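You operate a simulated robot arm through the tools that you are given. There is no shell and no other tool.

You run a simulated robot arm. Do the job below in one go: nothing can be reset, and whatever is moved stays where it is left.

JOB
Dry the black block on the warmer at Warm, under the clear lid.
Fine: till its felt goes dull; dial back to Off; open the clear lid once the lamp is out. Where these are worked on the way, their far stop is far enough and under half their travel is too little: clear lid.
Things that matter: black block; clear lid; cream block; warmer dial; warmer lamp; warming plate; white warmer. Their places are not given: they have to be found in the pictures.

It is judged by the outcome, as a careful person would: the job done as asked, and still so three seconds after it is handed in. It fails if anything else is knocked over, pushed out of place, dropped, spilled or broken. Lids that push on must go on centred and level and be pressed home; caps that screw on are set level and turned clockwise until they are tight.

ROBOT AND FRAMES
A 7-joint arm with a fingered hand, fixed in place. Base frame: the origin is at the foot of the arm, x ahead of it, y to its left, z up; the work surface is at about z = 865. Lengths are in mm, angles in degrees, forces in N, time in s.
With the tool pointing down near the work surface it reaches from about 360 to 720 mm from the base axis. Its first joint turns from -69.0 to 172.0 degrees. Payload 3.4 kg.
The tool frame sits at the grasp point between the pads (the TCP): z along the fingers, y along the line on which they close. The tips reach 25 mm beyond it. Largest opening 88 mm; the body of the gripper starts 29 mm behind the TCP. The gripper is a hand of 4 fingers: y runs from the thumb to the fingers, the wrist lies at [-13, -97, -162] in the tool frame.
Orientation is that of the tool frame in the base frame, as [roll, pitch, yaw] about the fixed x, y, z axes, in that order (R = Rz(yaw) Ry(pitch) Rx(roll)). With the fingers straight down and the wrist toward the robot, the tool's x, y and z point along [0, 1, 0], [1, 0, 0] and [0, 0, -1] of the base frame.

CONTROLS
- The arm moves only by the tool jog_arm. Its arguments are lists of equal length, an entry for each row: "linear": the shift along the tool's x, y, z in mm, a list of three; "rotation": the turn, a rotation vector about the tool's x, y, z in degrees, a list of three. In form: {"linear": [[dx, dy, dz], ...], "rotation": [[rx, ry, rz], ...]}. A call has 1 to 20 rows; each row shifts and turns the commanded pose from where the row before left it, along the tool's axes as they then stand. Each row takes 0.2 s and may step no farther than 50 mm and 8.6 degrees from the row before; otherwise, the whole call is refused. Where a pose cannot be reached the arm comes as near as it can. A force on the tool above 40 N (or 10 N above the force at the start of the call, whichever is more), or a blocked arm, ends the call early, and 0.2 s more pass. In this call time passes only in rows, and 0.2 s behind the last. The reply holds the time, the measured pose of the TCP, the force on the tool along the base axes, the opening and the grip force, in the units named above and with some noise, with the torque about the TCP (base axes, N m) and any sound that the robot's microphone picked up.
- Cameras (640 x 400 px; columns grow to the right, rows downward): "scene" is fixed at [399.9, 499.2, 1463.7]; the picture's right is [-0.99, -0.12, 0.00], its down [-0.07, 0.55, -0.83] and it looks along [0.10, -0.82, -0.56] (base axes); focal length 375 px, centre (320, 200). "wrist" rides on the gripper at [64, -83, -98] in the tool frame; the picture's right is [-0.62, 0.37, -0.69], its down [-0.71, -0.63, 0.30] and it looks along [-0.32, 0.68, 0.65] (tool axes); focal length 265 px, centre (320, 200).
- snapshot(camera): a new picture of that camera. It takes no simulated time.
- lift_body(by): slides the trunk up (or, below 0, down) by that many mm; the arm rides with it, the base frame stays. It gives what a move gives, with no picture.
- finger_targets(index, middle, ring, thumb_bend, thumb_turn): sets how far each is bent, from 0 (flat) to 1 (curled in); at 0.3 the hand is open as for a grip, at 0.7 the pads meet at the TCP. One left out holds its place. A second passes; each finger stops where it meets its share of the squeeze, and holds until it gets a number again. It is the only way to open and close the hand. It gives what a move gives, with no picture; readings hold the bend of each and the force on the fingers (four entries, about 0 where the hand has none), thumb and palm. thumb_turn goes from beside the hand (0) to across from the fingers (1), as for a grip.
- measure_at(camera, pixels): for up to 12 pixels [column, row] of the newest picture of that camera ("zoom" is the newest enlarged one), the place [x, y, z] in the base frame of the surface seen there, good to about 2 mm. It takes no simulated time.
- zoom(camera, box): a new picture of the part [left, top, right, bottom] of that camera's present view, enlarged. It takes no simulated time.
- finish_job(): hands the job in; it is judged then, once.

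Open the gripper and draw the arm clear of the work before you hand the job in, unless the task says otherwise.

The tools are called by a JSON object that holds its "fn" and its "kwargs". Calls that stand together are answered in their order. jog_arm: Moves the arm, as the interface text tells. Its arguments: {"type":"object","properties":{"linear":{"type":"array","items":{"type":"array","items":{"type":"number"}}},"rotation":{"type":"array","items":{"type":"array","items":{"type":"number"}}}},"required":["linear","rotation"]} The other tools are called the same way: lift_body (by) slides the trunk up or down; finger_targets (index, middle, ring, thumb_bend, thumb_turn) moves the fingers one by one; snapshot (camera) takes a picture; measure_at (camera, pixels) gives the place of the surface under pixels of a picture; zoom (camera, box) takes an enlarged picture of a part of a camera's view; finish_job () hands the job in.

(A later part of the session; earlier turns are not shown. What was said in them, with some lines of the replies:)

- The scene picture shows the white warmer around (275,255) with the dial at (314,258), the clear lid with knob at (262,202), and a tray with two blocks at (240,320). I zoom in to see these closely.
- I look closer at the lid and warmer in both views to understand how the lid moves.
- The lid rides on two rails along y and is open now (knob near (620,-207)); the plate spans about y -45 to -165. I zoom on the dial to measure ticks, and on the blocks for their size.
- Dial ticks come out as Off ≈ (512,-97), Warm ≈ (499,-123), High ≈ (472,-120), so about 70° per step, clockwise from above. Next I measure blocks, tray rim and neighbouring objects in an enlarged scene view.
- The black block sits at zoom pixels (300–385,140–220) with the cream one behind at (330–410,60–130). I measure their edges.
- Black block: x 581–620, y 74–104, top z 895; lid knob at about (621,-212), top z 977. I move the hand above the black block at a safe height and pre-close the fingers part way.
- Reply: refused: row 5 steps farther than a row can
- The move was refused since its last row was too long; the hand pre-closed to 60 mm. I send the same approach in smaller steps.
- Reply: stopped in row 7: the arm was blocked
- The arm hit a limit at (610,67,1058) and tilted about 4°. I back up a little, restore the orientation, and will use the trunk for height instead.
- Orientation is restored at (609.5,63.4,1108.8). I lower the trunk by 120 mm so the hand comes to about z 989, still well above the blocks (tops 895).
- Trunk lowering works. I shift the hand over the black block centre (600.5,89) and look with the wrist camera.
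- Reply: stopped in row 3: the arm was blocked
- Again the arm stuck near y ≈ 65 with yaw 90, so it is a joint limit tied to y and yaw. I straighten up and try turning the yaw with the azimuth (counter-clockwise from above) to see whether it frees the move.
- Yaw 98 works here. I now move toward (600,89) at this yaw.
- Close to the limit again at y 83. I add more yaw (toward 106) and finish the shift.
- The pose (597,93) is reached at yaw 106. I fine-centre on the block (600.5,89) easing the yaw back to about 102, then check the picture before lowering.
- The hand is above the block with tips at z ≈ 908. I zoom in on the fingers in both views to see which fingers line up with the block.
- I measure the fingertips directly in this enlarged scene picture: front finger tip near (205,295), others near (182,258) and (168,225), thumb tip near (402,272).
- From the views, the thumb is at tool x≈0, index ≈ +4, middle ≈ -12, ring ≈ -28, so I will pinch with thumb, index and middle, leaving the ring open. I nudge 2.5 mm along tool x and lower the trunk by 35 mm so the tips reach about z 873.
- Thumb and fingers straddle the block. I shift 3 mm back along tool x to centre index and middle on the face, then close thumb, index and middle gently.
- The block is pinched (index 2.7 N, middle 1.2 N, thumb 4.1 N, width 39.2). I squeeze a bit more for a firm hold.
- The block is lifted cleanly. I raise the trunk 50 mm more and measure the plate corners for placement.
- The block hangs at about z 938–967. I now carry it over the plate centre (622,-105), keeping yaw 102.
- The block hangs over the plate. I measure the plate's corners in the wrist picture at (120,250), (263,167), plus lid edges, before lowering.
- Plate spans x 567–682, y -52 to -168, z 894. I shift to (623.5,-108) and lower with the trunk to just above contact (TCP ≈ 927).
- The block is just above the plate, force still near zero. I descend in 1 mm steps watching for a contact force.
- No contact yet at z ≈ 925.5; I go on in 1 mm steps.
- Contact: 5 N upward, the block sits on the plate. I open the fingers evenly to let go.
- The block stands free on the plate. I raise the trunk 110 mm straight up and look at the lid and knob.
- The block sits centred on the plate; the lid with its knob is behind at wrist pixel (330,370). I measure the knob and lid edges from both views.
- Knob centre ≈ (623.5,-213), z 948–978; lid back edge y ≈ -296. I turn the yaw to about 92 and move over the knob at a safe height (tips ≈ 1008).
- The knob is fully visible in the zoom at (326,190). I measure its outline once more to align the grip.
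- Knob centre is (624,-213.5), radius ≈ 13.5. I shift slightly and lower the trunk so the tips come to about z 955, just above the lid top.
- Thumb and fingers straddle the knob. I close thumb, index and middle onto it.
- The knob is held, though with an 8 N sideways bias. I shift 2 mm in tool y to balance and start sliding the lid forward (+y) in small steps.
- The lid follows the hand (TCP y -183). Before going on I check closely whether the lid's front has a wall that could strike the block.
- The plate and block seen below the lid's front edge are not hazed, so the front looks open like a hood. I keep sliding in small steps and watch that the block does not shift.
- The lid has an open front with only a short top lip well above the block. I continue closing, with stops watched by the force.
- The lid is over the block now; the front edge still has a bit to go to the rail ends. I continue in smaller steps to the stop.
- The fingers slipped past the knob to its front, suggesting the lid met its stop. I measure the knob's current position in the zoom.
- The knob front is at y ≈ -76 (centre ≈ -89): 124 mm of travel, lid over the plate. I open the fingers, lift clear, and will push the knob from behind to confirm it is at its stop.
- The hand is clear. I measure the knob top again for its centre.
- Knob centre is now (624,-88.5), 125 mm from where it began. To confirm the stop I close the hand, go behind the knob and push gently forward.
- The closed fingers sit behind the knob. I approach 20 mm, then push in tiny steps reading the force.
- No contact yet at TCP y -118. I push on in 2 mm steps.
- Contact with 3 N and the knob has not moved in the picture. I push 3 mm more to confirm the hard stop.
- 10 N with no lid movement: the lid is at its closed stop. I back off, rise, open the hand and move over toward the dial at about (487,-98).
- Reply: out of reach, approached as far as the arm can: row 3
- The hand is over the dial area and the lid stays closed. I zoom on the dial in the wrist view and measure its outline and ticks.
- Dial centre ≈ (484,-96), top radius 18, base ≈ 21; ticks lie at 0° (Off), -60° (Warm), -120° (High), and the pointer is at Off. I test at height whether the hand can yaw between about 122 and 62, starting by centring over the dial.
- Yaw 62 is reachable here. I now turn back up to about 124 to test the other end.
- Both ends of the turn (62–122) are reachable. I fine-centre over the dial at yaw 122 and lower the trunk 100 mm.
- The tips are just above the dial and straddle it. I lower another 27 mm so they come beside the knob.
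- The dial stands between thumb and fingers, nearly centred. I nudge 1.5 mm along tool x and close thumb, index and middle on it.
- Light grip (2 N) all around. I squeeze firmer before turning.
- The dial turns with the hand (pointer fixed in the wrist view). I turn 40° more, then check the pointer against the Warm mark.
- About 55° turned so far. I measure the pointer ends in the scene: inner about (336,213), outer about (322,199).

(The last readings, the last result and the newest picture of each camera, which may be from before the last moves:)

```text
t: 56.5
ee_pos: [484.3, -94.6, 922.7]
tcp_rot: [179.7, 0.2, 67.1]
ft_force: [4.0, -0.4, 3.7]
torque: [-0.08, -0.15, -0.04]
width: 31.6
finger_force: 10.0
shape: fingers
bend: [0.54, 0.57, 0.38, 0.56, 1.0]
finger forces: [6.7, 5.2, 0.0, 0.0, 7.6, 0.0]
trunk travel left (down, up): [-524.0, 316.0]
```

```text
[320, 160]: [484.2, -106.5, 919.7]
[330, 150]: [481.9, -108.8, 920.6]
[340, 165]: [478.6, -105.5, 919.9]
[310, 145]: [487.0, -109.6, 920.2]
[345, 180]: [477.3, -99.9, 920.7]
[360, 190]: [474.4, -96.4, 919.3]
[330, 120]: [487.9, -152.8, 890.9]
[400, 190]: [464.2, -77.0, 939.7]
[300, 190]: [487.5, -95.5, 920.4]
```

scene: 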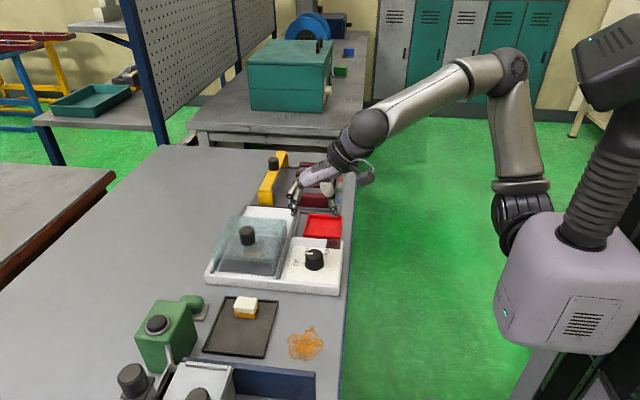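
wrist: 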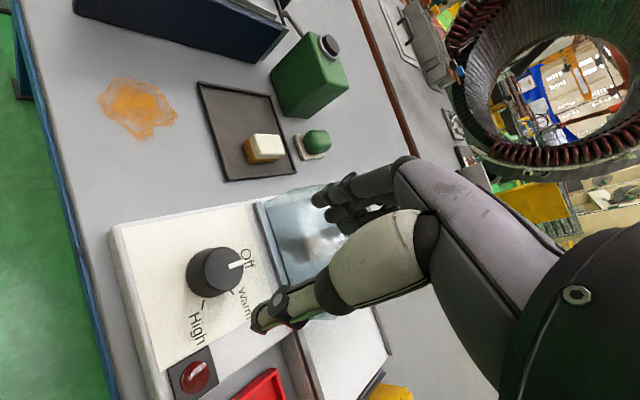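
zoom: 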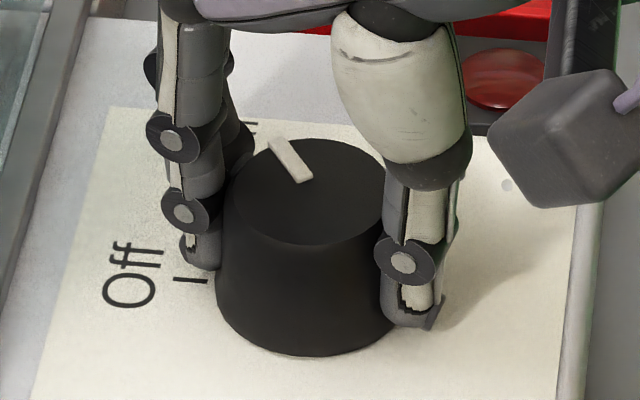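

The pointer now reads about -58 to -60°, right at the Warm mark (≈ -61°). I add 3° and then ease the grip to inspect.

{"fn": "jog_arm", "kwargs": {"linear": [[0, 0, 0], [0, 0, 0]], "rotation": [[0, 0, 3], [0, 0, 0]]}}

{"fn": "finger_targets", "kwargs": {"index": 0.4, "middle": 0.4, "ring": 0.38, "thumb_bend": 0.4}}

{"fn": "lift_body", "kwargs": {"by": 80}}

{"fn": "zoom", "kwargs": {"camera": "scene", "box": [285, 225, 345, 285]}}

{"fn": "snapshot", "kwargs": {"camera": "wrist"}}

```text
t: 57.1
ee_pos: [483.2, -94.9, 922.2]
tcp_rot: [179.7, 0.2, 64.1]
ft_force: [4.2, -0.8, 3.4]
torque: [-0.03, -0.09, -0.04]
width: 31.6
finger_force: 10.1
shape: fingers
bend: [0.54, 0.57, 0.38, 0.56, 1.0]
finger forces: [6.7, 5.2, 0.1, 0.0, 7.5, 0.1]
trunk travel left (down, up): [-524.0, 316.0]
```

```text
t: 58.1
ee_pos: [483.5, -94.7, 920.5]
tcp_rot: [179.7, 0.2, 64.1]
ft_force: [-0.3, -0.2, -0.3]
torque: [-0.04, -0.01, 0.0]
width: 62.9
finger_force: 0.0
shape: fingers
bend: [0.4, 0.4, 0.38, 0.4, 0.99]
finger forces: [0.0, 0.0, 0.1, 0.0, 0.0, 0.1]
trunk travel left (down, up): [-524.0, 316.0]
```

```text
t: 59.3
ee_pos: [485.3, -95.6, 1000.6]
tcp_rot: [179.7, 0.2, 64.1]
ft_force: [0.2, -0.2, 0.0]
torque: [0.01, 0.02, -0.02]
width: 63.0
finger_force: 0.2
shape: fingers
bend: [0.4, 0.4, 0.38, 0.4, 0.99]
finger forces: [0.0, 0.0, 0.1, 0.0, 0.0, 0.0]
trunk travel left (down, up): [-604.0, 236.0]
```

```text
6.67 times, centred on (315, 255) of scene
```

zoom: 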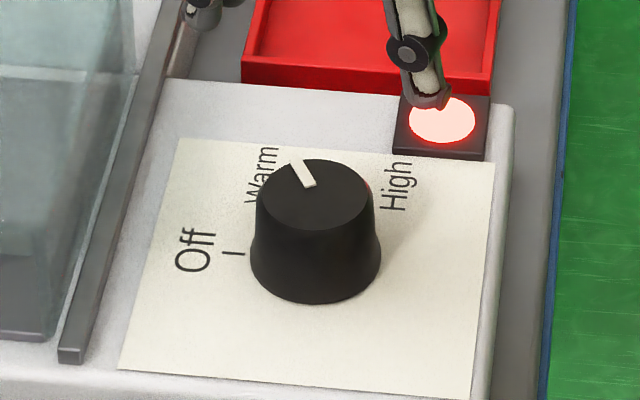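

```text
taken
```

wrist: 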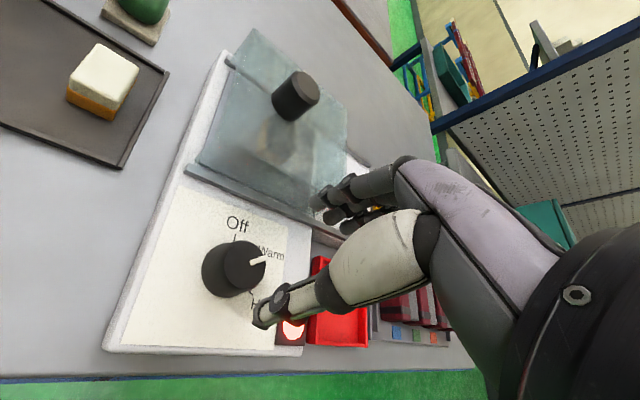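

The lamp is lit now and the pointer points at Warm. I zoom to verify the pointer and start watching the block's felt through the lid.

{"fn": "zoom", "kwargs": {"camera": "wrist", "box": [180, 200, 320, 330]}}

{"fn": "zoom", "kwargs": {"camera": "scene", "box": [215, 210, 295, 290]}}

```text
3.08 times, centred on (250, 265) of wrist
```

zoom: 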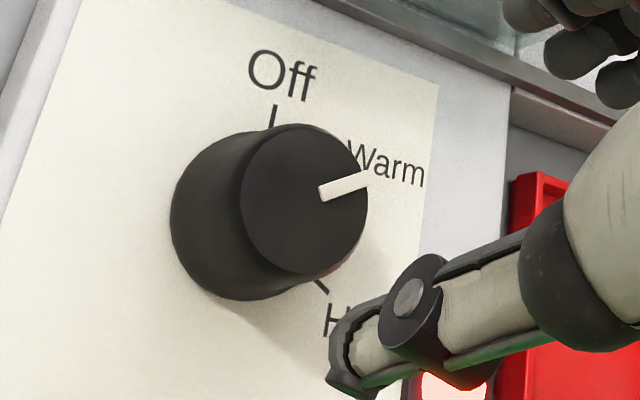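

```text
5.00 times, centred on (255, 250) of scene
```

zoom: 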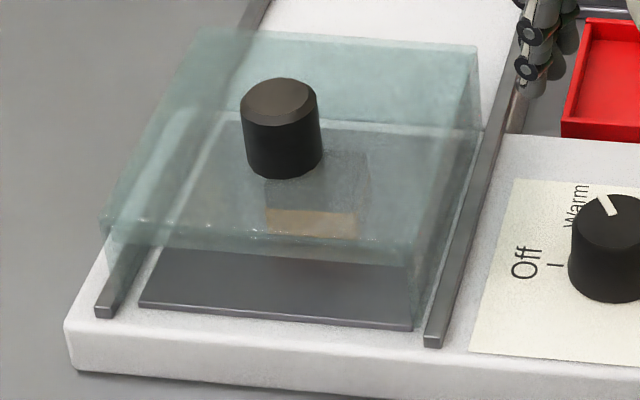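

Pointer sits on Warm. I take close baseline views of the felt through the lid from both cameras.

{"fn": "zoom", "kwargs": {"camera": "scene", "box": [240, 225, 280, 265]}}

{"fn": "zoom", "kwargs": {"camera": "wrist", "box": [235, 90, 335, 190]}}

```text
10.00 times, centred on (260, 245) of scene
```

zoom: 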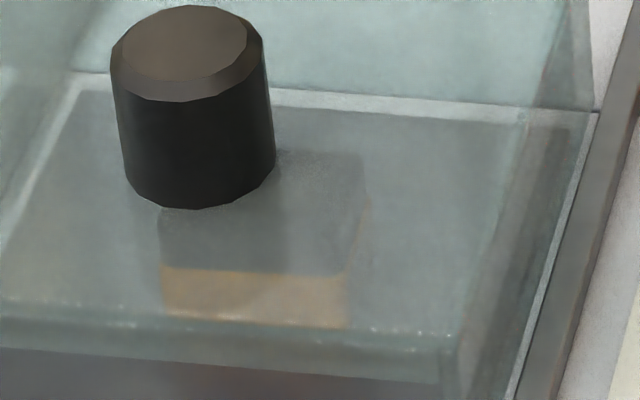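

```text
4.00 times, centred on (285, 140) of wrist
```

zoom: 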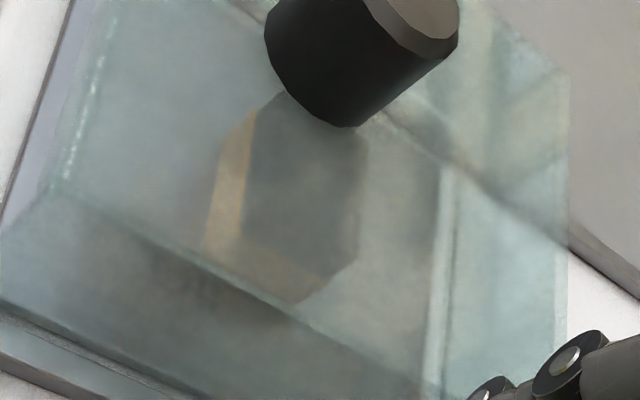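

The felt shows as a dark patch under the hazy lid in both views, serving as my baseline at t≈59. I wait 4 s with the arm still and look again.

{"fn": "jog_arm", "kwargs": {"linear": [[0, 0, 0], [0, 0, 0], [0, 0, 0], [0, 0, 0], [0, 0, 0], [0, 0, 0], [0, 0, 0], [0, 0, 0], [0, 0, 0], [0, 0, 0], [0, 0, 0], [0, 0, 0], [0, 0, 0], [0, 0, 0], [0, 0, 0], [0, 0, 0], [0, 0, 0], [0, 0, 0], [0, 0, 0], [0, 0, 0]], "rotation": [[0, 0, 0], [0, 0, 0], [0, 0, 0], [0, 0, 0], [0, 0, 0], [0, 0, 0], [0, 0, 0], [0, 0, 0], [0, 0, 0], [0, 0, 0], [0, 0, 0], [0, 0, 0], [0, 0, 0], [0, 0, 0], [0, 0, 0], [0, 0, 0], [0, 0, 0], [0, 0, 0], [0, 0, 0], [0, 0, 0]]}}

{"fn": "zoom", "kwargs": {"camera": "scene", "box": [240, 225, 280, 265]}}

{"fn": "zoom", "kwargs": {"camera": "wrist", "box": [235, 90, 335, 190]}}

{"fn": "zoom", "kwargs": {"camera": "scene", "box": [285, 225, 345, 285]}}

```text
t: 63.5
ee_pos: [483.4, -95.5, 1002.4]
tcp_rot: [179.7, 0.2, 64.1]
ft_force: [0.3, 0.3, -0.2]
torque: [0.04, -0.02, -0.02]
width: 63.0
finger_force: 0.1
shape: fingers
bend: [0.4, 0.4, 0.38, 0.4, 0.99]
finger forces: [0.0, 0.1, 0.0, 0.1, 0.0, 0.0]
trunk travel left (down, up): [-604.0, 236.0]
```

```text
10.00 times, centred on (260, 245) of scene
```

zoom: 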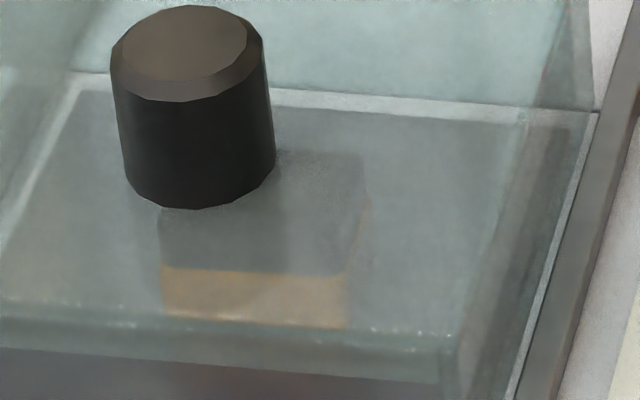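

```text
4.00 times, centred on (285, 140) of wrist
```

zoom: 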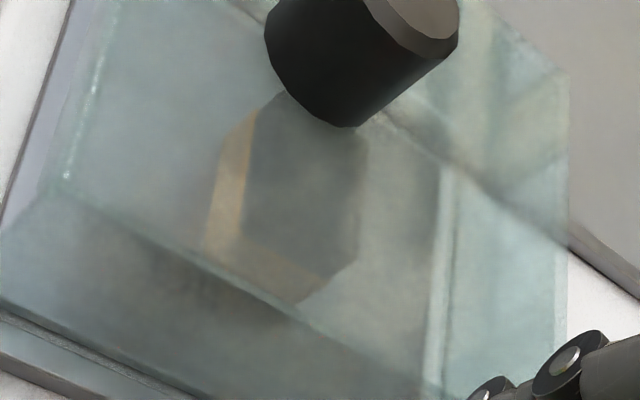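

```text
6.67 times, centred on (315, 255) of scene
```

zoom: 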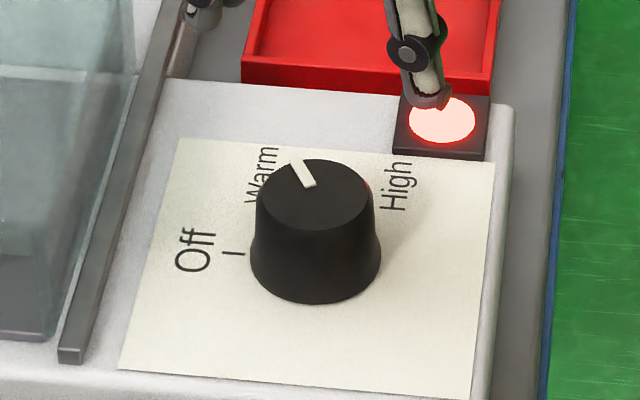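

No obvious change at t≈63. I use a much tighter zoom on the felt itself to have a sensitive reference for sheen and grain.

{"fn": "zoom", "kwargs": {"camera": "scene", "box": [248, 238, 268, 254]}}

{"fn": "zoom", "kwargs": {"camera": "wrist", "box": [262, 110, 302, 165]}}

{"fn": "zoom", "kwargs": {"camera": "scene", "box": [230, 290, 262, 320]}}

```text
16.00 times, centred on (258, 246) of scene
```

zoom: 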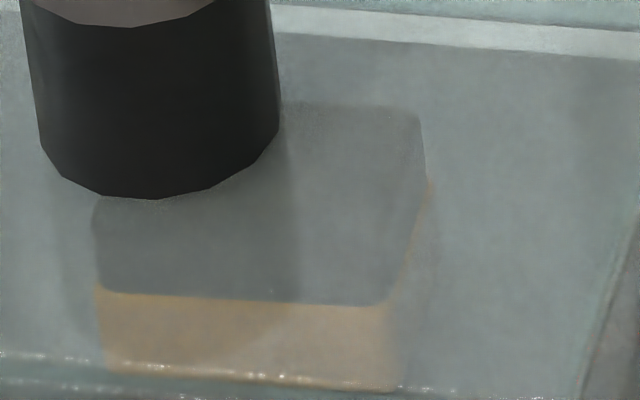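

```text
7.27 times, centred on (282, 138) of wrist
```

zoom: 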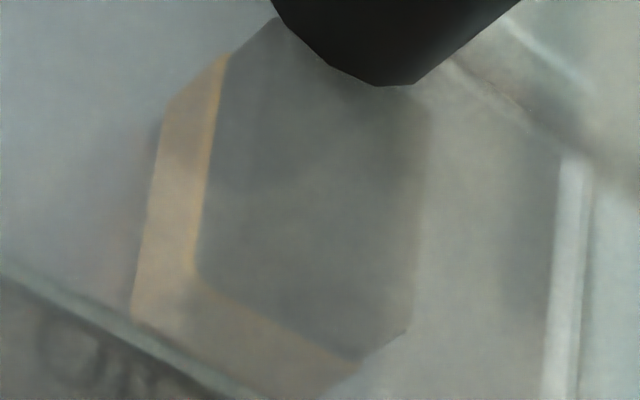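

```text
13.33 times, centred on (246, 305) of scene
```

zoom: 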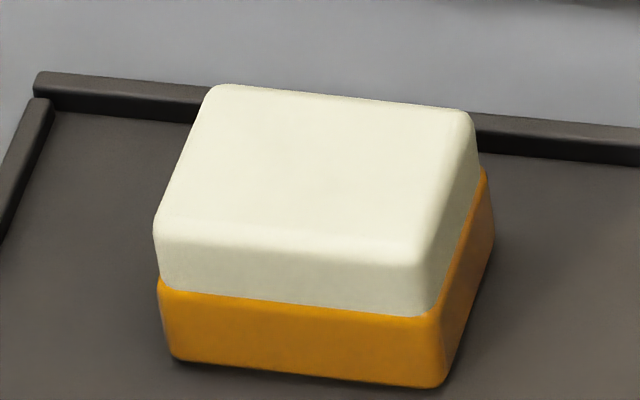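

I keep these as references (t≈63.5) and wait another 4 s, then compare the same tight view.

{"fn": "jog_arm", "kwargs": {"linear": [[0, 0, 0], [0, 0, 0], [0, 0, 0], [0, 0, 0], [0, 0, 0], [0, 0, 0], [0, 0, 0], [0, 0, 0], [0, 0, 0], [0, 0, 0], [0, 0, 0], [0, 0, 0], [0, 0, 0], [0, 0, 0], [0, 0, 0], [0, 0, 0], [0, 0, 0], [0, 0, 0], [0, 0, 0], [0, 0, 0]], "rotation": [[0, 0, 0], [0, 0, 0], [0, 0, 0], [0, 0, 0], [0, 0, 0], [0, 0, 0], [0, 0, 0], [0, 0, 0], [0, 0, 0], [0, 0, 0], [0, 0, 0], [0, 0, 0], [0, 0, 0], [0, 0, 0], [0, 0, 0], [0, 0, 0], [0, 0, 0], [0, 0, 0], [0, 0, 0], [0, 0, 0]]}}

{"fn": "zoom", "kwargs": {"camera": "scene", "box": [248, 238, 268, 254]}}

{"fn": "zoom", "kwargs": {"camera": "wrist", "box": [262, 110, 302, 165]}}

```text
t: 67.7
ee_pos: [485.1, -95.4, 1002.5]
tcp_rot: [179.7, 0.2, 64.1]
ft_force: [0.0, -0.1, -0.3]
torque: [0.01, 0.0, 0.02]
width: 62.9
finger_force: 0.1
shape: fingers
bend: [0.4, 0.4, 0.38, 0.4, 0.99]
finger forces: [0.0, 0.0, 0.0, 0.1, 0.0, 0.0]
trunk travel left (down, up): [-604.0, 236.0]
```

```text
16.00 times, centred on (258, 246) of scene
```

zoom: 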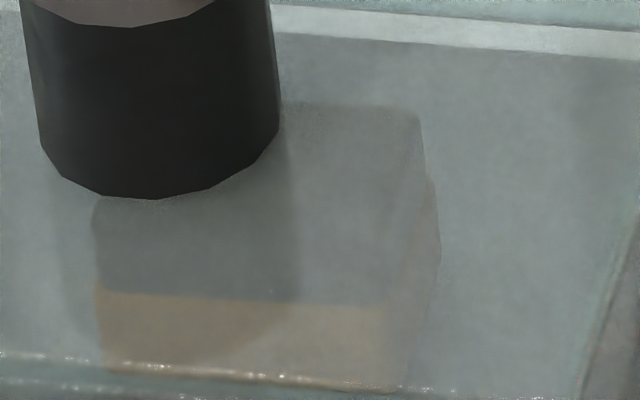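

```text
7.27 times, centred on (282, 138) of wrist
```

zoom: 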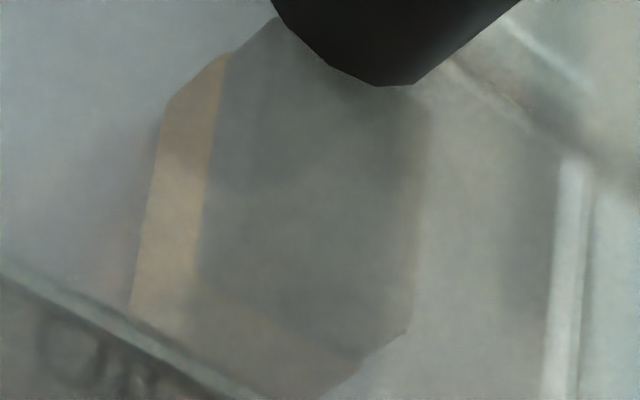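

The lower (orange) layer is the felt: it has visibly faded toward grey-tan compared with t≈63. I wait 2 s more to see whether the change is complete.

{"fn": "jog_arm", "kwargs": {"linear": [[0, 0, 0], [0, 0, 0], [0, 0, 0], [0, 0, 0], [0, 0, 0], [0, 0, 0], [0, 0, 0], [0, 0, 0], [0, 0, 0]], "rotation": [[0, 0, 0], [0, 0, 0], [0, 0, 0], [0, 0, 0], [0, 0, 0], [0, 0, 0], [0, 0, 0], [0, 0, 0], [0, 0, 0]]}}

{"fn": "zoom", "kwargs": {"camera": "scene", "box": [248, 238, 268, 254]}}

{"fn": "zoom", "kwargs": {"camera": "wrist", "box": [262, 110, 302, 165]}}

```text
t: 69.7
ee_pos: [484.4, -94.5, 1001.8]
tcp_rot: [179.6, 0.2, 64.1]
ft_force: [-0.1, 0.7, 0.9]
torque: [-0.01, -0.04, 0.0]
width: 62.9
finger_force: 0.1
shape: fingers
bend: [0.4, 0.4, 0.38, 0.4, 0.99]
finger forces: [0.0, 0.0, 0.0, 0.1, 0.1, 0.0]
trunk travel left (down, up): [-604.0, 236.0]
```

```text
16.00 times, centred on (258, 246) of scene
```

zoom: 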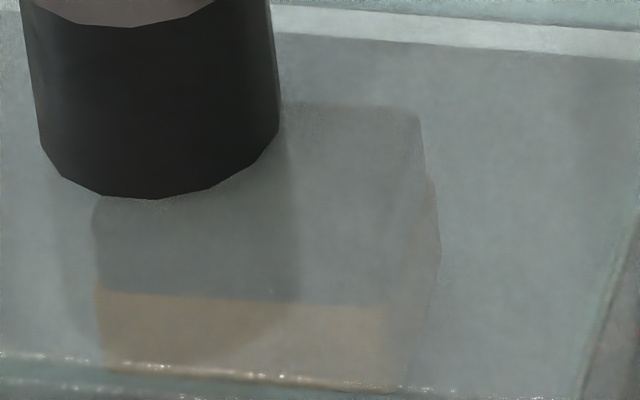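

```text
7.27 times, centred on (282, 138) of wrist
```

zoom: 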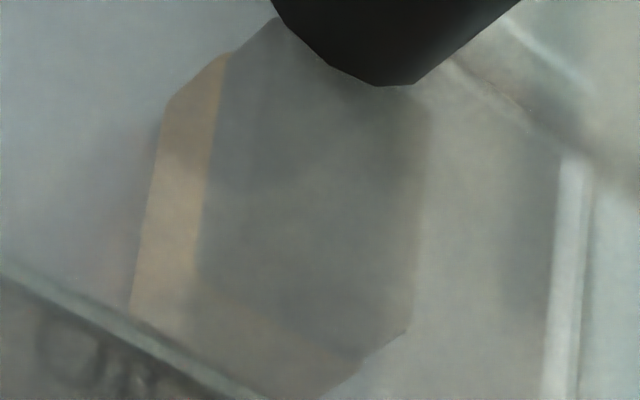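

The look is unchanged from t≈67.7, so the felt has turned dull in one step. I now lower onto the dial again and grip it to turn it back to Off.

{"fn": "lift_body", "kwargs": {"by": -80}}

{"fn": "finger_targets", "kwargs": {"index": 0.64, "middle": 0.64, "thumb_bend": 0.65}}

{"fn": "jog_arm", "kwargs": {"linear": [[0, 0, 0], [0, 0, 0], [0, 0, 0], [0, 0, 0], [0, 0, 0], [0, 0, 0], [0, 0, 0], [0, 0, 0], [0, 0, 0], [0, 0, 0], [0, 0, 0], [0, 0, 0], [0, 0, 0]], "rotation": [[0, 0, -5], [0, 0, -5], [0, 0, -5], [0, 0, -5], [0, 0, -5], [0, 0, -5], [0, 0, -5], [0, 0, -5], [0, 0, -5], [0, 0, -5], [0, 0, -4], [0, 0, -4], [0, 0, 0]]}}

{"fn": "zoom", "kwargs": {"camera": "scene", "box": [285, 225, 345, 285]}}

{"fn": "zoom", "kwargs": {"camera": "wrist", "box": [220, 140, 420, 340]}}

```text
t: 70.8
ee_pos: [484.0, -95.3, 922.4]
tcp_rot: [179.8, 0.2, 64.2]
ft_force: [0.0, -0.3, -0.9]
torque: [0.02, -0.01, 0.0]
width: 62.9
finger_force: 0.1
shape: fingers
bend: [0.4, 0.4, 0.38, 0.4, 0.99]
finger forces: [0.1, 0.1, 0.0, 0.1, 0.1, 0.1]
trunk travel left (down, up): [-524.0, 316.0]
```

```text
t: 71.8
ee_pos: [485.1, -96.5, 921.8]
tcp_rot: [179.7, 0.2, 64.1]
ft_force: [2.3, -3.0, 0.9]
torque: [-0.12, -0.1, -0.01]
width: 32.0
finger_force: 10.2
shape: fingers
bend: [0.55, 0.57, 0.38, 0.56, 1.0]
finger forces: [6.0, 5.2, 0.1, 0.0, 7.7, 0.1]
trunk travel left (down, up): [-524.0, 316.0]
```

```text
t: 74.6
ee_pos: [484.2, -95.6, 921.3]
tcp_rot: [179.9, 0.4, 122.2]
ft_force: [3.4, 0.5, 2.9]
torque: [0.04, -0.18, -0.01]
width: 32.0
finger_force: 9.1
shape: fingers
bend: [0.55, 0.57, 0.38, 0.56, 1.0]
finger forces: [5.5, 6.1, 0.0, 0.1, 7.8, 0.0]
trunk travel left (down, up): [-524.0, 316.0]
```

```text
6.67 times, centred on (315, 255) of scene
```

zoom: 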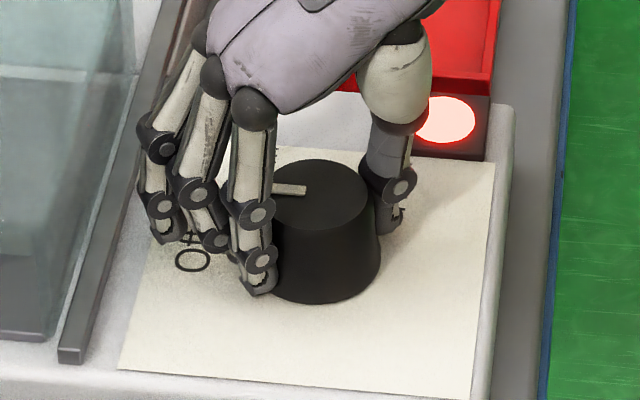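

```text
2.00 times, centred on (320, 240) of wrist
```

zoom: 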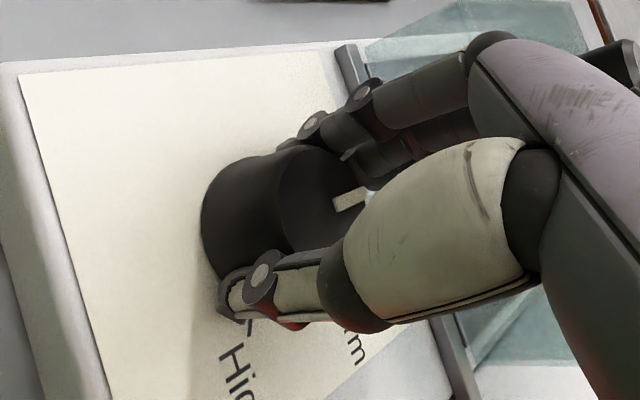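

The pointer is back toward Off; the lamp is still lit for now. I release, rise and check the pointer.

{"fn": "finger_targets", "kwargs": {"index": 0.4, "middle": 0.4, "ring": 0.38, "thumb_bend": 0.4}}

{"fn": "lift_body", "kwargs": {"by": 90}}

{"fn": "zoom", "kwargs": {"camera": "scene", "box": [285, 225, 345, 285]}}

{"fn": "zoom", "kwargs": {"camera": "wrist", "box": [150, 210, 290, 350]}}

{"fn": "zoom", "kwargs": {"camera": "scene", "box": [248, 238, 268, 254]}}

```text
t: 75.6
ee_pos: [484.3, -95.1, 922.1]
tcp_rot: [-180.0, 0.4, 122.1]
ft_force: [-0.3, -0.6, -1.0]
torque: [0.01, -0.01, 0.0]
width: 62.9
finger_force: 0.0
shape: fingers
bend: [0.4, 0.4, 0.38, 0.4, 0.99]
finger forces: [0.0, 0.0, 0.0, 0.1, 0.0, 0.0]
trunk travel left (down, up): [-524.0, 316.0]
```

```text
t: 76.9
ee_pos: [484.2, -94.9, 1012.6]
tcp_rot: [180.0, 0.4, 122.1]
ft_force: [-0.3, 0.4, 0.7]
torque: [0.01, 0.0, -0.06]
width: 62.8
finger_force: 0.1
shape: fingers
bend: [0.4, 0.4, 0.38, 0.4, 0.99]
finger forces: [0.1, 0.0, 0.0, 0.0, 0.0, 0.0]
trunk travel left (down, up): [-614.0, 226.0]
```

```text
6.67 times, centred on (315, 255) of scene
```

zoom: 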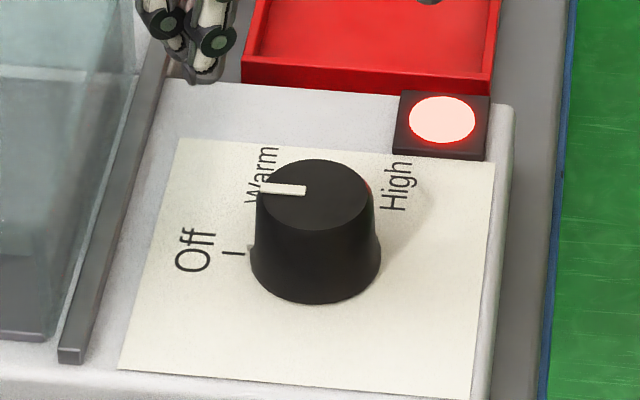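

```text
2.86 times, centred on (220, 280) of wrist
```

zoom: 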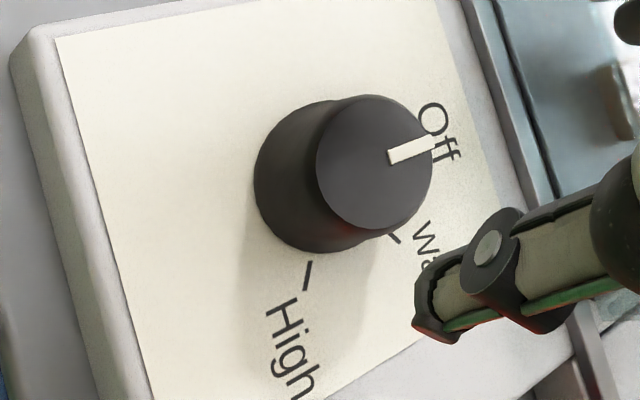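

```text
16.00 times, centred on (258, 246) of scene
```

zoom: 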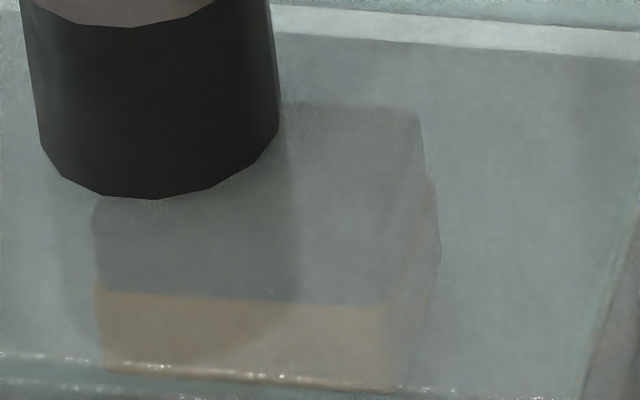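

The pointer points at Off as at the start; the lamp still glows, so the warmer is cooling. I hold still and wait for the lamp.

{"fn": "jog_arm", "kwargs": {"linear": [[0, 0, 0], [0, 0, 0], [0, 0, 0], [0, 0, 0], [0, 0, 0], [0, 0, 0], [0, 0, 0], [0, 0, 0], [0, 0, 0], [0, 0, 0], [0, 0, 0], [0, 0, 0], [0, 0, 0], [0, 0, 0], [0, 0, 0], [0, 0, 0], [0, 0, 0], [0, 0, 0], [0, 0, 0], [0, 0, 0]], "rotation": [[0, 0, 0], [0, 0, 0], [0, 0, 0], [0, 0, 0], [0, 0, 0], [0, 0, 0], [0, 0, 0], [0, 0, 0], [0, 0, 0], [0, 0, 0], [0, 0, 0], [0, 0, 0], [0, 0, 0], [0, 0, 0], [0, 0, 0], [0, 0, 0], [0, 0, 0], [0, 0, 0], [0, 0, 0], [0, 0, 0]]}}

{"fn": "zoom", "kwargs": {"camera": "scene", "box": [285, 225, 345, 285]}}

```text
t: 81.1
ee_pos: [483.9, -94.7, 1011.7]
tcp_rot: [-180.0, 0.3, 122.1]
ft_force: [-0.6, -0.5, -0.6]
torque: [0.01, 0.02, 0.02]
width: 62.9
finger_force: 0.1
shape: fingers
bend: [0.4, 0.4, 0.38, 0.4, 0.99]
finger forces: [0.0, 0.0, 0.0, 0.1, 0.0, 0.0]
trunk travel left (down, up): [-614.0, 226.0]
```

```text
6.67 times, centred on (315, 255) of scene
```

zoom: 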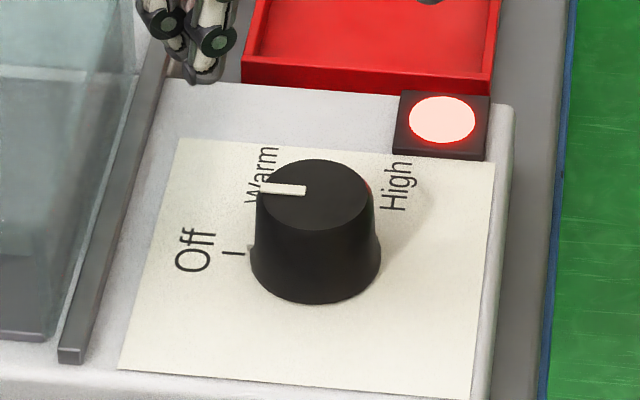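

Lamp still lit at t≈81. Meanwhile I bring the open hand above the lid knob, without touching it, to be ready.

{"fn": "lift_body", "kwargs": {"by": 25}}

{"fn": "jog_arm", "kwargs": {"linear": [[0, 0, 0], [0, 0, 0], [0, 0, 0], [0, 0, 0], [1.3, 35, 0], [1.3, 35, 0], [1.3, 35, 0], [1.3, 35, 0], [0, 0, 0]], "rotation": [[0, 0, 7.5], [0, 0, 7.5], [0, 0, 7.5], [0, 0, 7.5], [0, 0, 0], [0, 0, 0], [0, 0, 0], [0, 0, 0], [0, 0, 0]]}}

{"fn": "zoom", "kwargs": {"camera": "scene", "box": [205, 185, 345, 295]}}

```text
t: 81.8
ee_pos: [483.7, -95.1, 1036.3]
tcp_rot: [180.0, 0.4, 122.1]
ft_force: [0.6, -0.5, 0.4]
torque: [0.02, 0.01, 0.0]
width: 63.1
finger_force: 0.0
shape: fingers
bend: [0.4, 0.4, 0.38, 0.4, 0.99]
finger forces: [0.1, 0.0, 0.0, 0.1, 0.0, 0.0]
trunk travel left (down, up): [-639.0, 201.0]
```

```text
t: 83.8
ee_pos: [623.9, -82.1, 1038.7]
tcp_rot: [179.7, 0.3, 92.1]
ft_force: [0.2, 0.2, 0.8]
torque: [0.02, 0.02, 0.02]
width: 63.0
finger_force: 0.1
shape: fingers
bend: [0.4, 0.4, 0.38, 0.4, 0.99]
finger forces: [0.0, 0.0, 0.1, 0.0, 0.1, 0.0]
trunk travel left (down, up): [-639.0, 201.0]
```

```text
3.64 times, centred on (275, 240) of scene
```

zoom: 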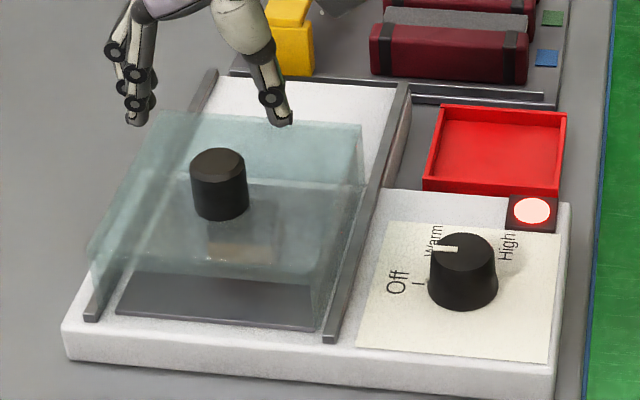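

The hand hovers over the knob; the lamp at (532,210) still glows. I wait 4 s more.

{"fn": "jog_arm", "kwargs": {"linear": [[-2, 0, 0], [0, 0, 0], [0, 0, 0], [0, 0, 0], [0, 0, 0], [0, 0, 0], [0, 0, 0], [0, 0, 0], [0, 0, 0], [0, 0, 0], [0, 0, 0], [0, 0, 0], [0, 0, 0], [0, 0, 0], [0, 0, 0], [0, 0, 0], [0, 0, 0], [0, 0, 0], [0, 0, 0], [0, 0, 0]], "rotation": [[0, 0, 0], [0, 0, 0], [0, 0, 0], [0, 0, 0], [0, 0, 0], [0, 0, 0], [0, 0, 0], [0, 0, 0], [0, 0, 0], [0, 0, 0], [0, 0, 0], [0, 0, 0], [0, 0, 0], [0, 0, 0], [0, 0, 0], [0, 0, 0], [0, 0, 0], [0, 0, 0], [0, 0, 0], [0, 0, 0]]}}

{"fn": "zoom", "kwargs": {"camera": "scene", "box": [205, 185, 345, 295]}}

```text
t: 88.0
ee_pos: [624.2, -86.1, 1037.7]
tcp_rot: [179.9, 0.2, 92.2]
ft_force: [-0.3, -0.6, -0.2]
torque: [-0.01, 0.02, -0.03]
width: 63.1
finger_force: 0.2
shape: fingers
bend: [0.4, 0.4, 0.38, 0.4, 0.99]
finger forces: [0.0, 0.0, 0.0, 0.1, 0.0, 0.0]
trunk travel left (down, up): [-639.0, 201.0]
```

```text
3.64 times, centred on (275, 240) of scene
```

zoom: 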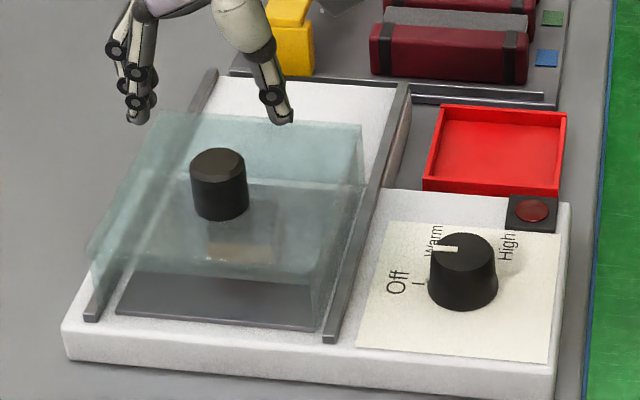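

The lamp is out. I lower the hand around the knob (tips to about z 955).

{"fn": "jog_arm", "kwargs": {"linear": [[1, 1, 0], [0, 0, 0]], "rotation": [[0, 0, 0], [0, 0, 0]]}}

{"fn": "lift_body", "kwargs": {"by": -58}}

{"fn": "zoom", "kwargs": {"camera": "scene", "box": [215, 195, 305, 285]}}

{"fn": "zoom", "kwargs": {"camera": "wrist", "box": [220, 140, 420, 340]}}

```text
t: 88.6
ee_pos: [623.6, -84.8, 1037.6]
tcp_rot: [179.8, 0.3, 92.1]
ft_force: [-0.4, -0.2, 0.8]
torque: [0.0, 0.0, -0.02]
width: 62.9
finger_force: 0.0
shape: fingers
bend: [0.4, 0.4, 0.38, 0.4, 0.99]
finger forces: [0.0, 0.1, 0.1, 0.1, 0.1, 0.0]
trunk travel left (down, up): [-639.0, 201.0]
```

```text
t: 89.6
ee_pos: [623.9, -84.9, 979.6]
tcp_rot: [179.8, 0.4, 92.2]
ft_force: [0.7, -0.4, 0.4]
torque: [-0.03, 0.02, 0.02]
width: 63.0
finger_force: 0.1
shape: fingers
bend: [0.4, 0.4, 0.38, 0.4, 0.99]
finger forces: [0.1, 0.0, 0.0, 0.0, 0.0, 0.1]
trunk travel left (down, up): [-581.0, 259.0]
```

```text
4.44 times, centred on (260, 240) of scene
```

zoom: 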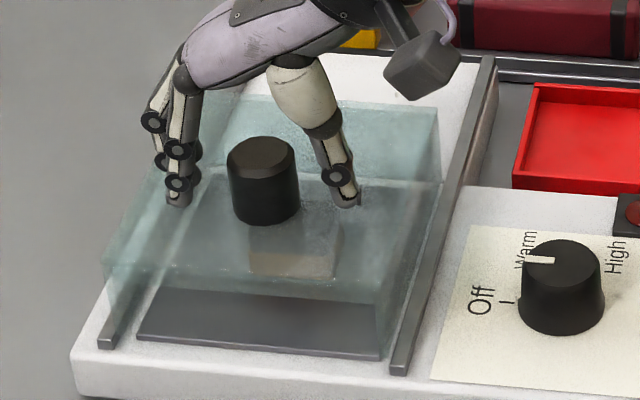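

```text
2.00 times, centred on (320, 240) of wrist
```

zoom: 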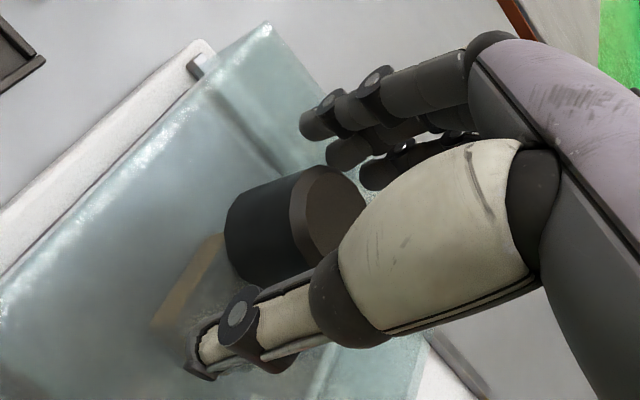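

The knob is between thumb and fingers. I close on it.

{"fn": "finger_targets", "kwargs": {"index": 0.65, "middle": 0.65, "thumb_bend": 0.66}}

{"fn": "zoom", "kwargs": {"camera": "scene", "box": [215, 195, 305, 285]}}

```text
t: 90.6
ee_pos: [626.2, -85.8, 979.2]
tcp_rot: [179.8, 0.4, 92.1]
ft_force: [3.8, 0.6, 1.6]
torque: [0.01, -0.11, 0.03]
width: 22.0
finger_force: 7.1
shape: fingers
bend: [0.6, 0.59, 0.38, 0.59, 1.0]
finger forces: [3.3, 5.3, 0.0, 0.1, 5.0, 0.0]
trunk travel left (down, up): [-581.0, 259.0]
```

```text
4.44 times, centred on (260, 240) of scene
```

zoom: 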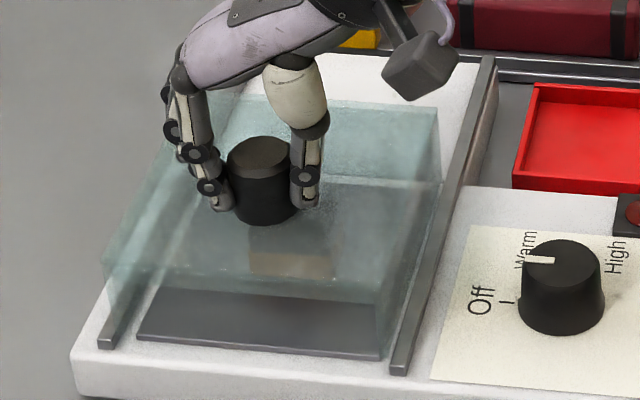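

Held with 5 N. I slide the lid back (-y) about 56 mm in small steps.

{"fn": "jog_arm", "kwargs": {"linear": [[-4, -0.1, 0], [-6, -0.2, 0], [-7, -0.26, 0], [-7, -0.26, 0], [-7, -0.26, 0], [-7, -0.26, 0], [-7, -0.26, 0], [-7, -0.26, 0], [-4, -0.1, 0]], "rotation": [[0, 0, 0], [0, 0, 0], [0, 0, 0], [0, 0, 0], [0, 0, 0], [0, 0, 0], [0, 0, 0], [0, 0, 0], [0, 0, 0]]}}

{"fn": "zoom", "kwargs": {"camera": "scene", "box": [205, 175, 315, 285]}}

```text
t: 92.6
ee_pos: [625.0, -141.5, 978.7]
tcp_rot: [179.8, 0.3, 92.1]
ft_force: [3.9, 0.5, 2.5]
torque: [0.02, -0.1, 0.06]
width: 22.1
finger_force: 6.8
shape: fingers
bend: [0.6, 0.59, 0.38, 0.59, 1.0]
finger forces: [3.6, 5.4, 0.1, 0.0, 4.9, 0.0]
trunk travel left (down, up): [-581.0, 259.0]
```

```text
3.64 times, centred on (260, 230) of scene
```

zoom: 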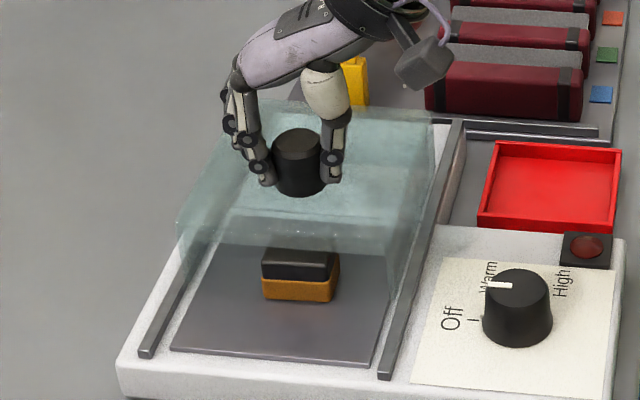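

The lid follows and the block emerges, its orange felt now a duller brown. I continue toward the far stop.

{"fn": "jog_arm", "kwargs": {"linear": [[-7, -0.26, 0], [-7, -0.26, 0], [-7, -0.26, 0], [-7, -0.26, 0], [-7, -0.26, 0], [-7, -0.26, 0], [-7, -0.26, 0], [-6, -0.2, 0], [-4, -0.1, 0], [-4, -0.1, 0]], "rotation": [[0, 0, 0], [0, 0, 0], [0, 0, 0], [0, 0, 0], [0, 0, 0], [0, 0, 0], [0, 0, 0], [0, 0, 0], [0, 0, 0], [0, 0, 0]]}}

{"fn": "zoom", "kwargs": {"camera": "scene", "box": [205, 165, 315, 275]}}

```text
t: 94.8
ee_pos: [624.8, -204.5, 979.2]
tcp_rot: [179.8, 0.5, 92.1]
ft_force: [3.9, 0.3, 0.5]
torque: [0.01, -0.12, 0.05]
width: 21.9
finger_force: 7.2
shape: fingers
bend: [0.6, 0.59, 0.38, 0.6, 1.0]
finger forces: [3.4, 5.4, 0.1, 0.0, 4.9, 0.1]
trunk travel left (down, up): [-581.0, 259.0]
```

```text
3.64 times, centred on (260, 220) of scene
```

zoom: 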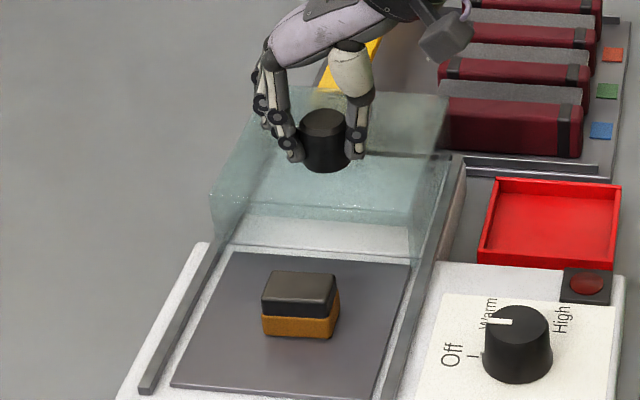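

Nearly fully open (TCP y -204.5). I go on in 2 mm steps to feel the end stop.

{"fn": "jog_arm", "kwargs": {"linear": [[-2, -0.1, 0], [-2, -0.1, 0], [-1.5, 0, 0], [0, 0, 0]], "rotation": [[0, 0, 0], [0, 0, 0], [0, 0, 0], [0, 0, 0]]}}

{"fn": "jog_arm", "kwargs": {"linear": [[-1.5, 0, 0], [-1.5, 0, 0], [0, 0, 0]], "rotation": [[0, 0, 0], [0, 0, 0], [0, 0, 0]]}}

{"fn": "zoom", "kwargs": {"camera": "scene", "box": [205, 165, 315, 275]}}

```text
t: 95.8
ee_pos: [624.9, -209.7, 979.6]
tcp_rot: [179.8, 0.3, 92.1]
ft_force: [4.5, 1.9, 1.3]
torque: [0.02, -0.13, 0.01]
width: 22.0
finger_force: 6.9
shape: fingers
bend: [0.6, 0.59, 0.38, 0.6, 1.0]
finger forces: [3.5, 5.4, 0.1, 0.0, 4.9, 0.1]
trunk travel left (down, up): [-581.0, 259.0]
```

```text
t: 96.6
ee_pos: [625.3, -211.8, 978.7]
tcp_rot: [-180.0, 0.4, 92.2]
ft_force: [4.2, 4.5, -1.2]
torque: [0.06, -0.11, 0.07]
width: 22.0
finger_force: 7.4
shape: fingers
bend: [0.59, 0.59, 0.38, 0.6, 1.0]
finger forces: [4.3, 4.1, 0.1, 0.1, 5.0, 0.0]
trunk travel left (down, up): [-581.0, 259.0]
```

```text
3.64 times, centred on (260, 220) of scene
```

zoom: 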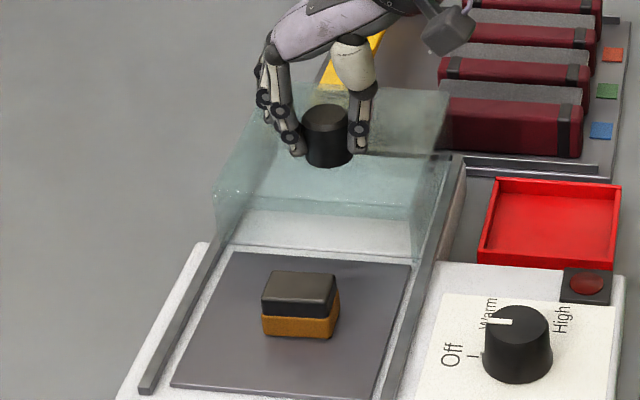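

The force rises to 4.5 N: the lid is at its open stop, as it began. I look closely at the block's felt, now in clear view, before letting go.

{"fn": "zoom", "kwargs": {"camera": "scene", "box": [238, 232, 270, 262]}}

{"fn": "zoom", "kwargs": {"camera": "scene", "box": [285, 225, 345, 285]}}

```text
13.33 times, centred on (254, 247) of scene
```

zoom: 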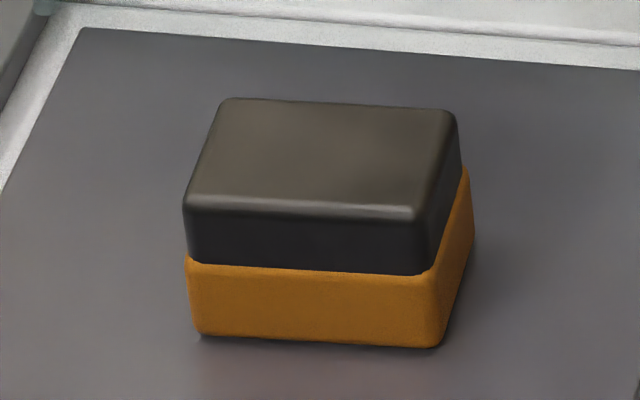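

```text
6.67 times, centred on (315, 255) of scene
```

zoom: 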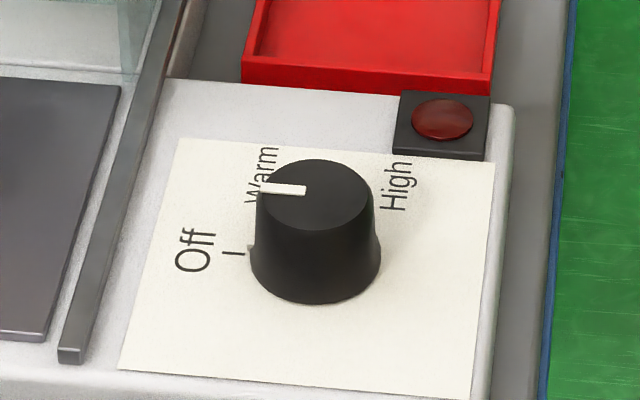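

The felt is now matte and duller than the cream block's glossy orange, the dial is at Off and the lamp is dark. I release the knob and rise straight up.

{"fn": "finger_targets", "kwargs": {"index": 0.38, "middle": 0.38, "ring": 0.38, "thumb_bend": 0.38}}

{"fn": "lift_body", "kwargs": {"by": 80}}

{"fn": "zoom", "kwargs": {"camera": "scene", "box": [205, 165, 345, 300]}}

```text
t: 97.6
ee_pos: [624.6, -212.5, 979.9]
tcp_rot: [179.9, 0.3, 92.1]
ft_force: [0.2, 0.7, 0.4]
torque: [-0.04, -0.02, -0.01]
width: 67.2
finger_force: 0.1
shape: fingers
bend: [0.38, 0.38, 0.38, 0.38, 0.99]
finger forces: [0.0, 0.0, 0.1, 0.0, 0.0, 0.0]
trunk travel left (down, up): [-581.0, 259.0]
```

```text
t: 98.8
ee_pos: [624.1, -212.1, 1059.9]
tcp_rot: [179.9, 0.3, 92.2]
ft_force: [-0.6, -0.4, 0.2]
torque: [-0.01, -0.02, -0.02]
width: 67.6
finger_force: 0.0
shape: fingers
bend: [0.38, 0.38, 0.38, 0.38, 0.99]
finger forces: [0.0, 0.0, 0.0, 0.0, 0.0, 0.1]
trunk travel left (down, up): [-661.0, 179.0]
```

```text
2.96 times, centred on (275, 232) of scene
```

zoom: 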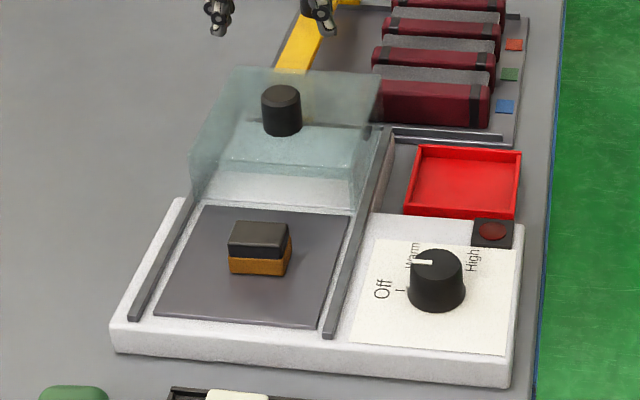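

All looks right. I raise the trunk further to draw clear and compare the dial pointer with my view from before the turn.

{"fn": "lift_body", "kwargs": {"by": 100}}

{"fn": "zoom", "kwargs": {"camera": "scene", "box": [205, 195, 315, 295]}}

{"fn": "snapshot", "kwargs": {"camera": "scene"}}

```text
t: 100.1
ee_pos: [623.3, -212.5, 1160.3]
tcp_rot: [179.8, 0.3, 92.1]
ft_force: [0.1, -0.3, -0.7]
torque: [0.01, -0.01, -0.04]
width: 67.5
finger_force: 0.1
shape: fingers
bend: [0.38, 0.38, 0.38, 0.38, 0.99]
finger forces: [0.0, 0.1, 0.0, 0.0, 0.0, 0.1]
trunk travel left (down, up): [-761.0, 79.0]
```

```text
4.00 times, centred on (260, 245) of scene
```

zoom: 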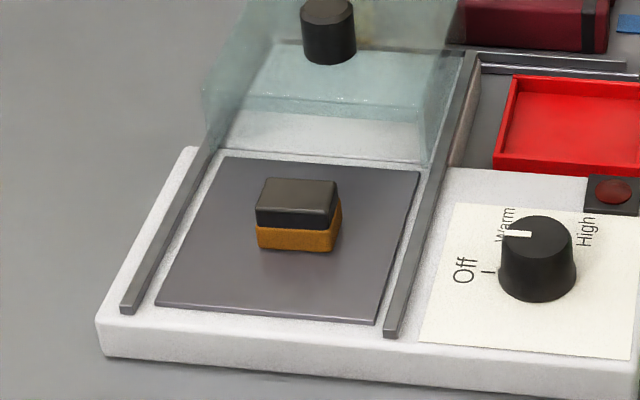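

```text
taken
```

scene: 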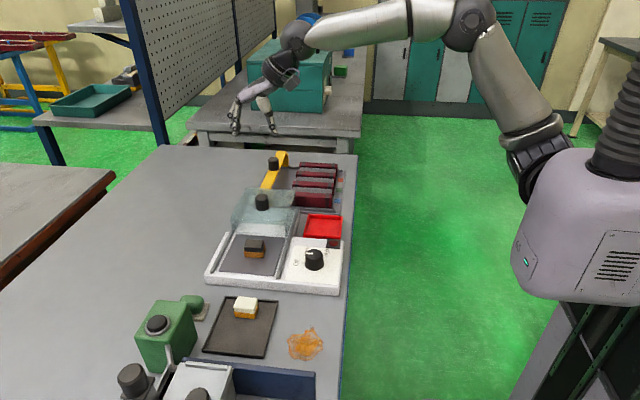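

The pointer matches its original Off position, the lamp is dark, the lid is fully open, the block stands dry on the plate, and nothing else has moved. I open the hand fully and hand in the job.

{"fn": "finger_targets", "kwargs": {"index": 0.3, "middle": 0.3, "ring": 0.3, "thumb_bend": 0.3}}

{"fn": "finish_job", "kwargs": {}}

```text
t: 101.1
ee_pos: [624.0, -212.6, 1159.0]
tcp_rot: [179.8, 0.3, 92.2]
ft_force: [0.0, -0.4, 0.1]
torque: [0.01, -0.01, 0.03]
width: 84.4
finger_force: 0.1
shape: fingers
bend: [0.3, 0.3, 0.3, 0.3, 0.98]
finger forces: [0.0, 0.0, 0.1, 0.0, 0.1, 0.0]
trunk travel left (down, up): [-761.0, 79.0]
```

```text
The job is handed in.
```

I dried the black block on the warmer at Warm with the clear lid closed, and the job is handed in.

- **Block:** it stands on the warming plate. Its felt, the orange lower layer, went from glossy to dull after about 10 seconds of heating.
- **Dial:** it is back at Off, with the pointer where it was at the start.
- **Lamp and lid:** I waited until the lamp went out, then slid the lid back to its far stop.
- **Surroundings:** I saw no sign that the cream block, the tray or anything else had moved. The hand is open and well above the work.

I judged the felt through the hazy lid while it dried, then checked it in clear view once the lid was open: it looked matte and darker than the cream block's felt.
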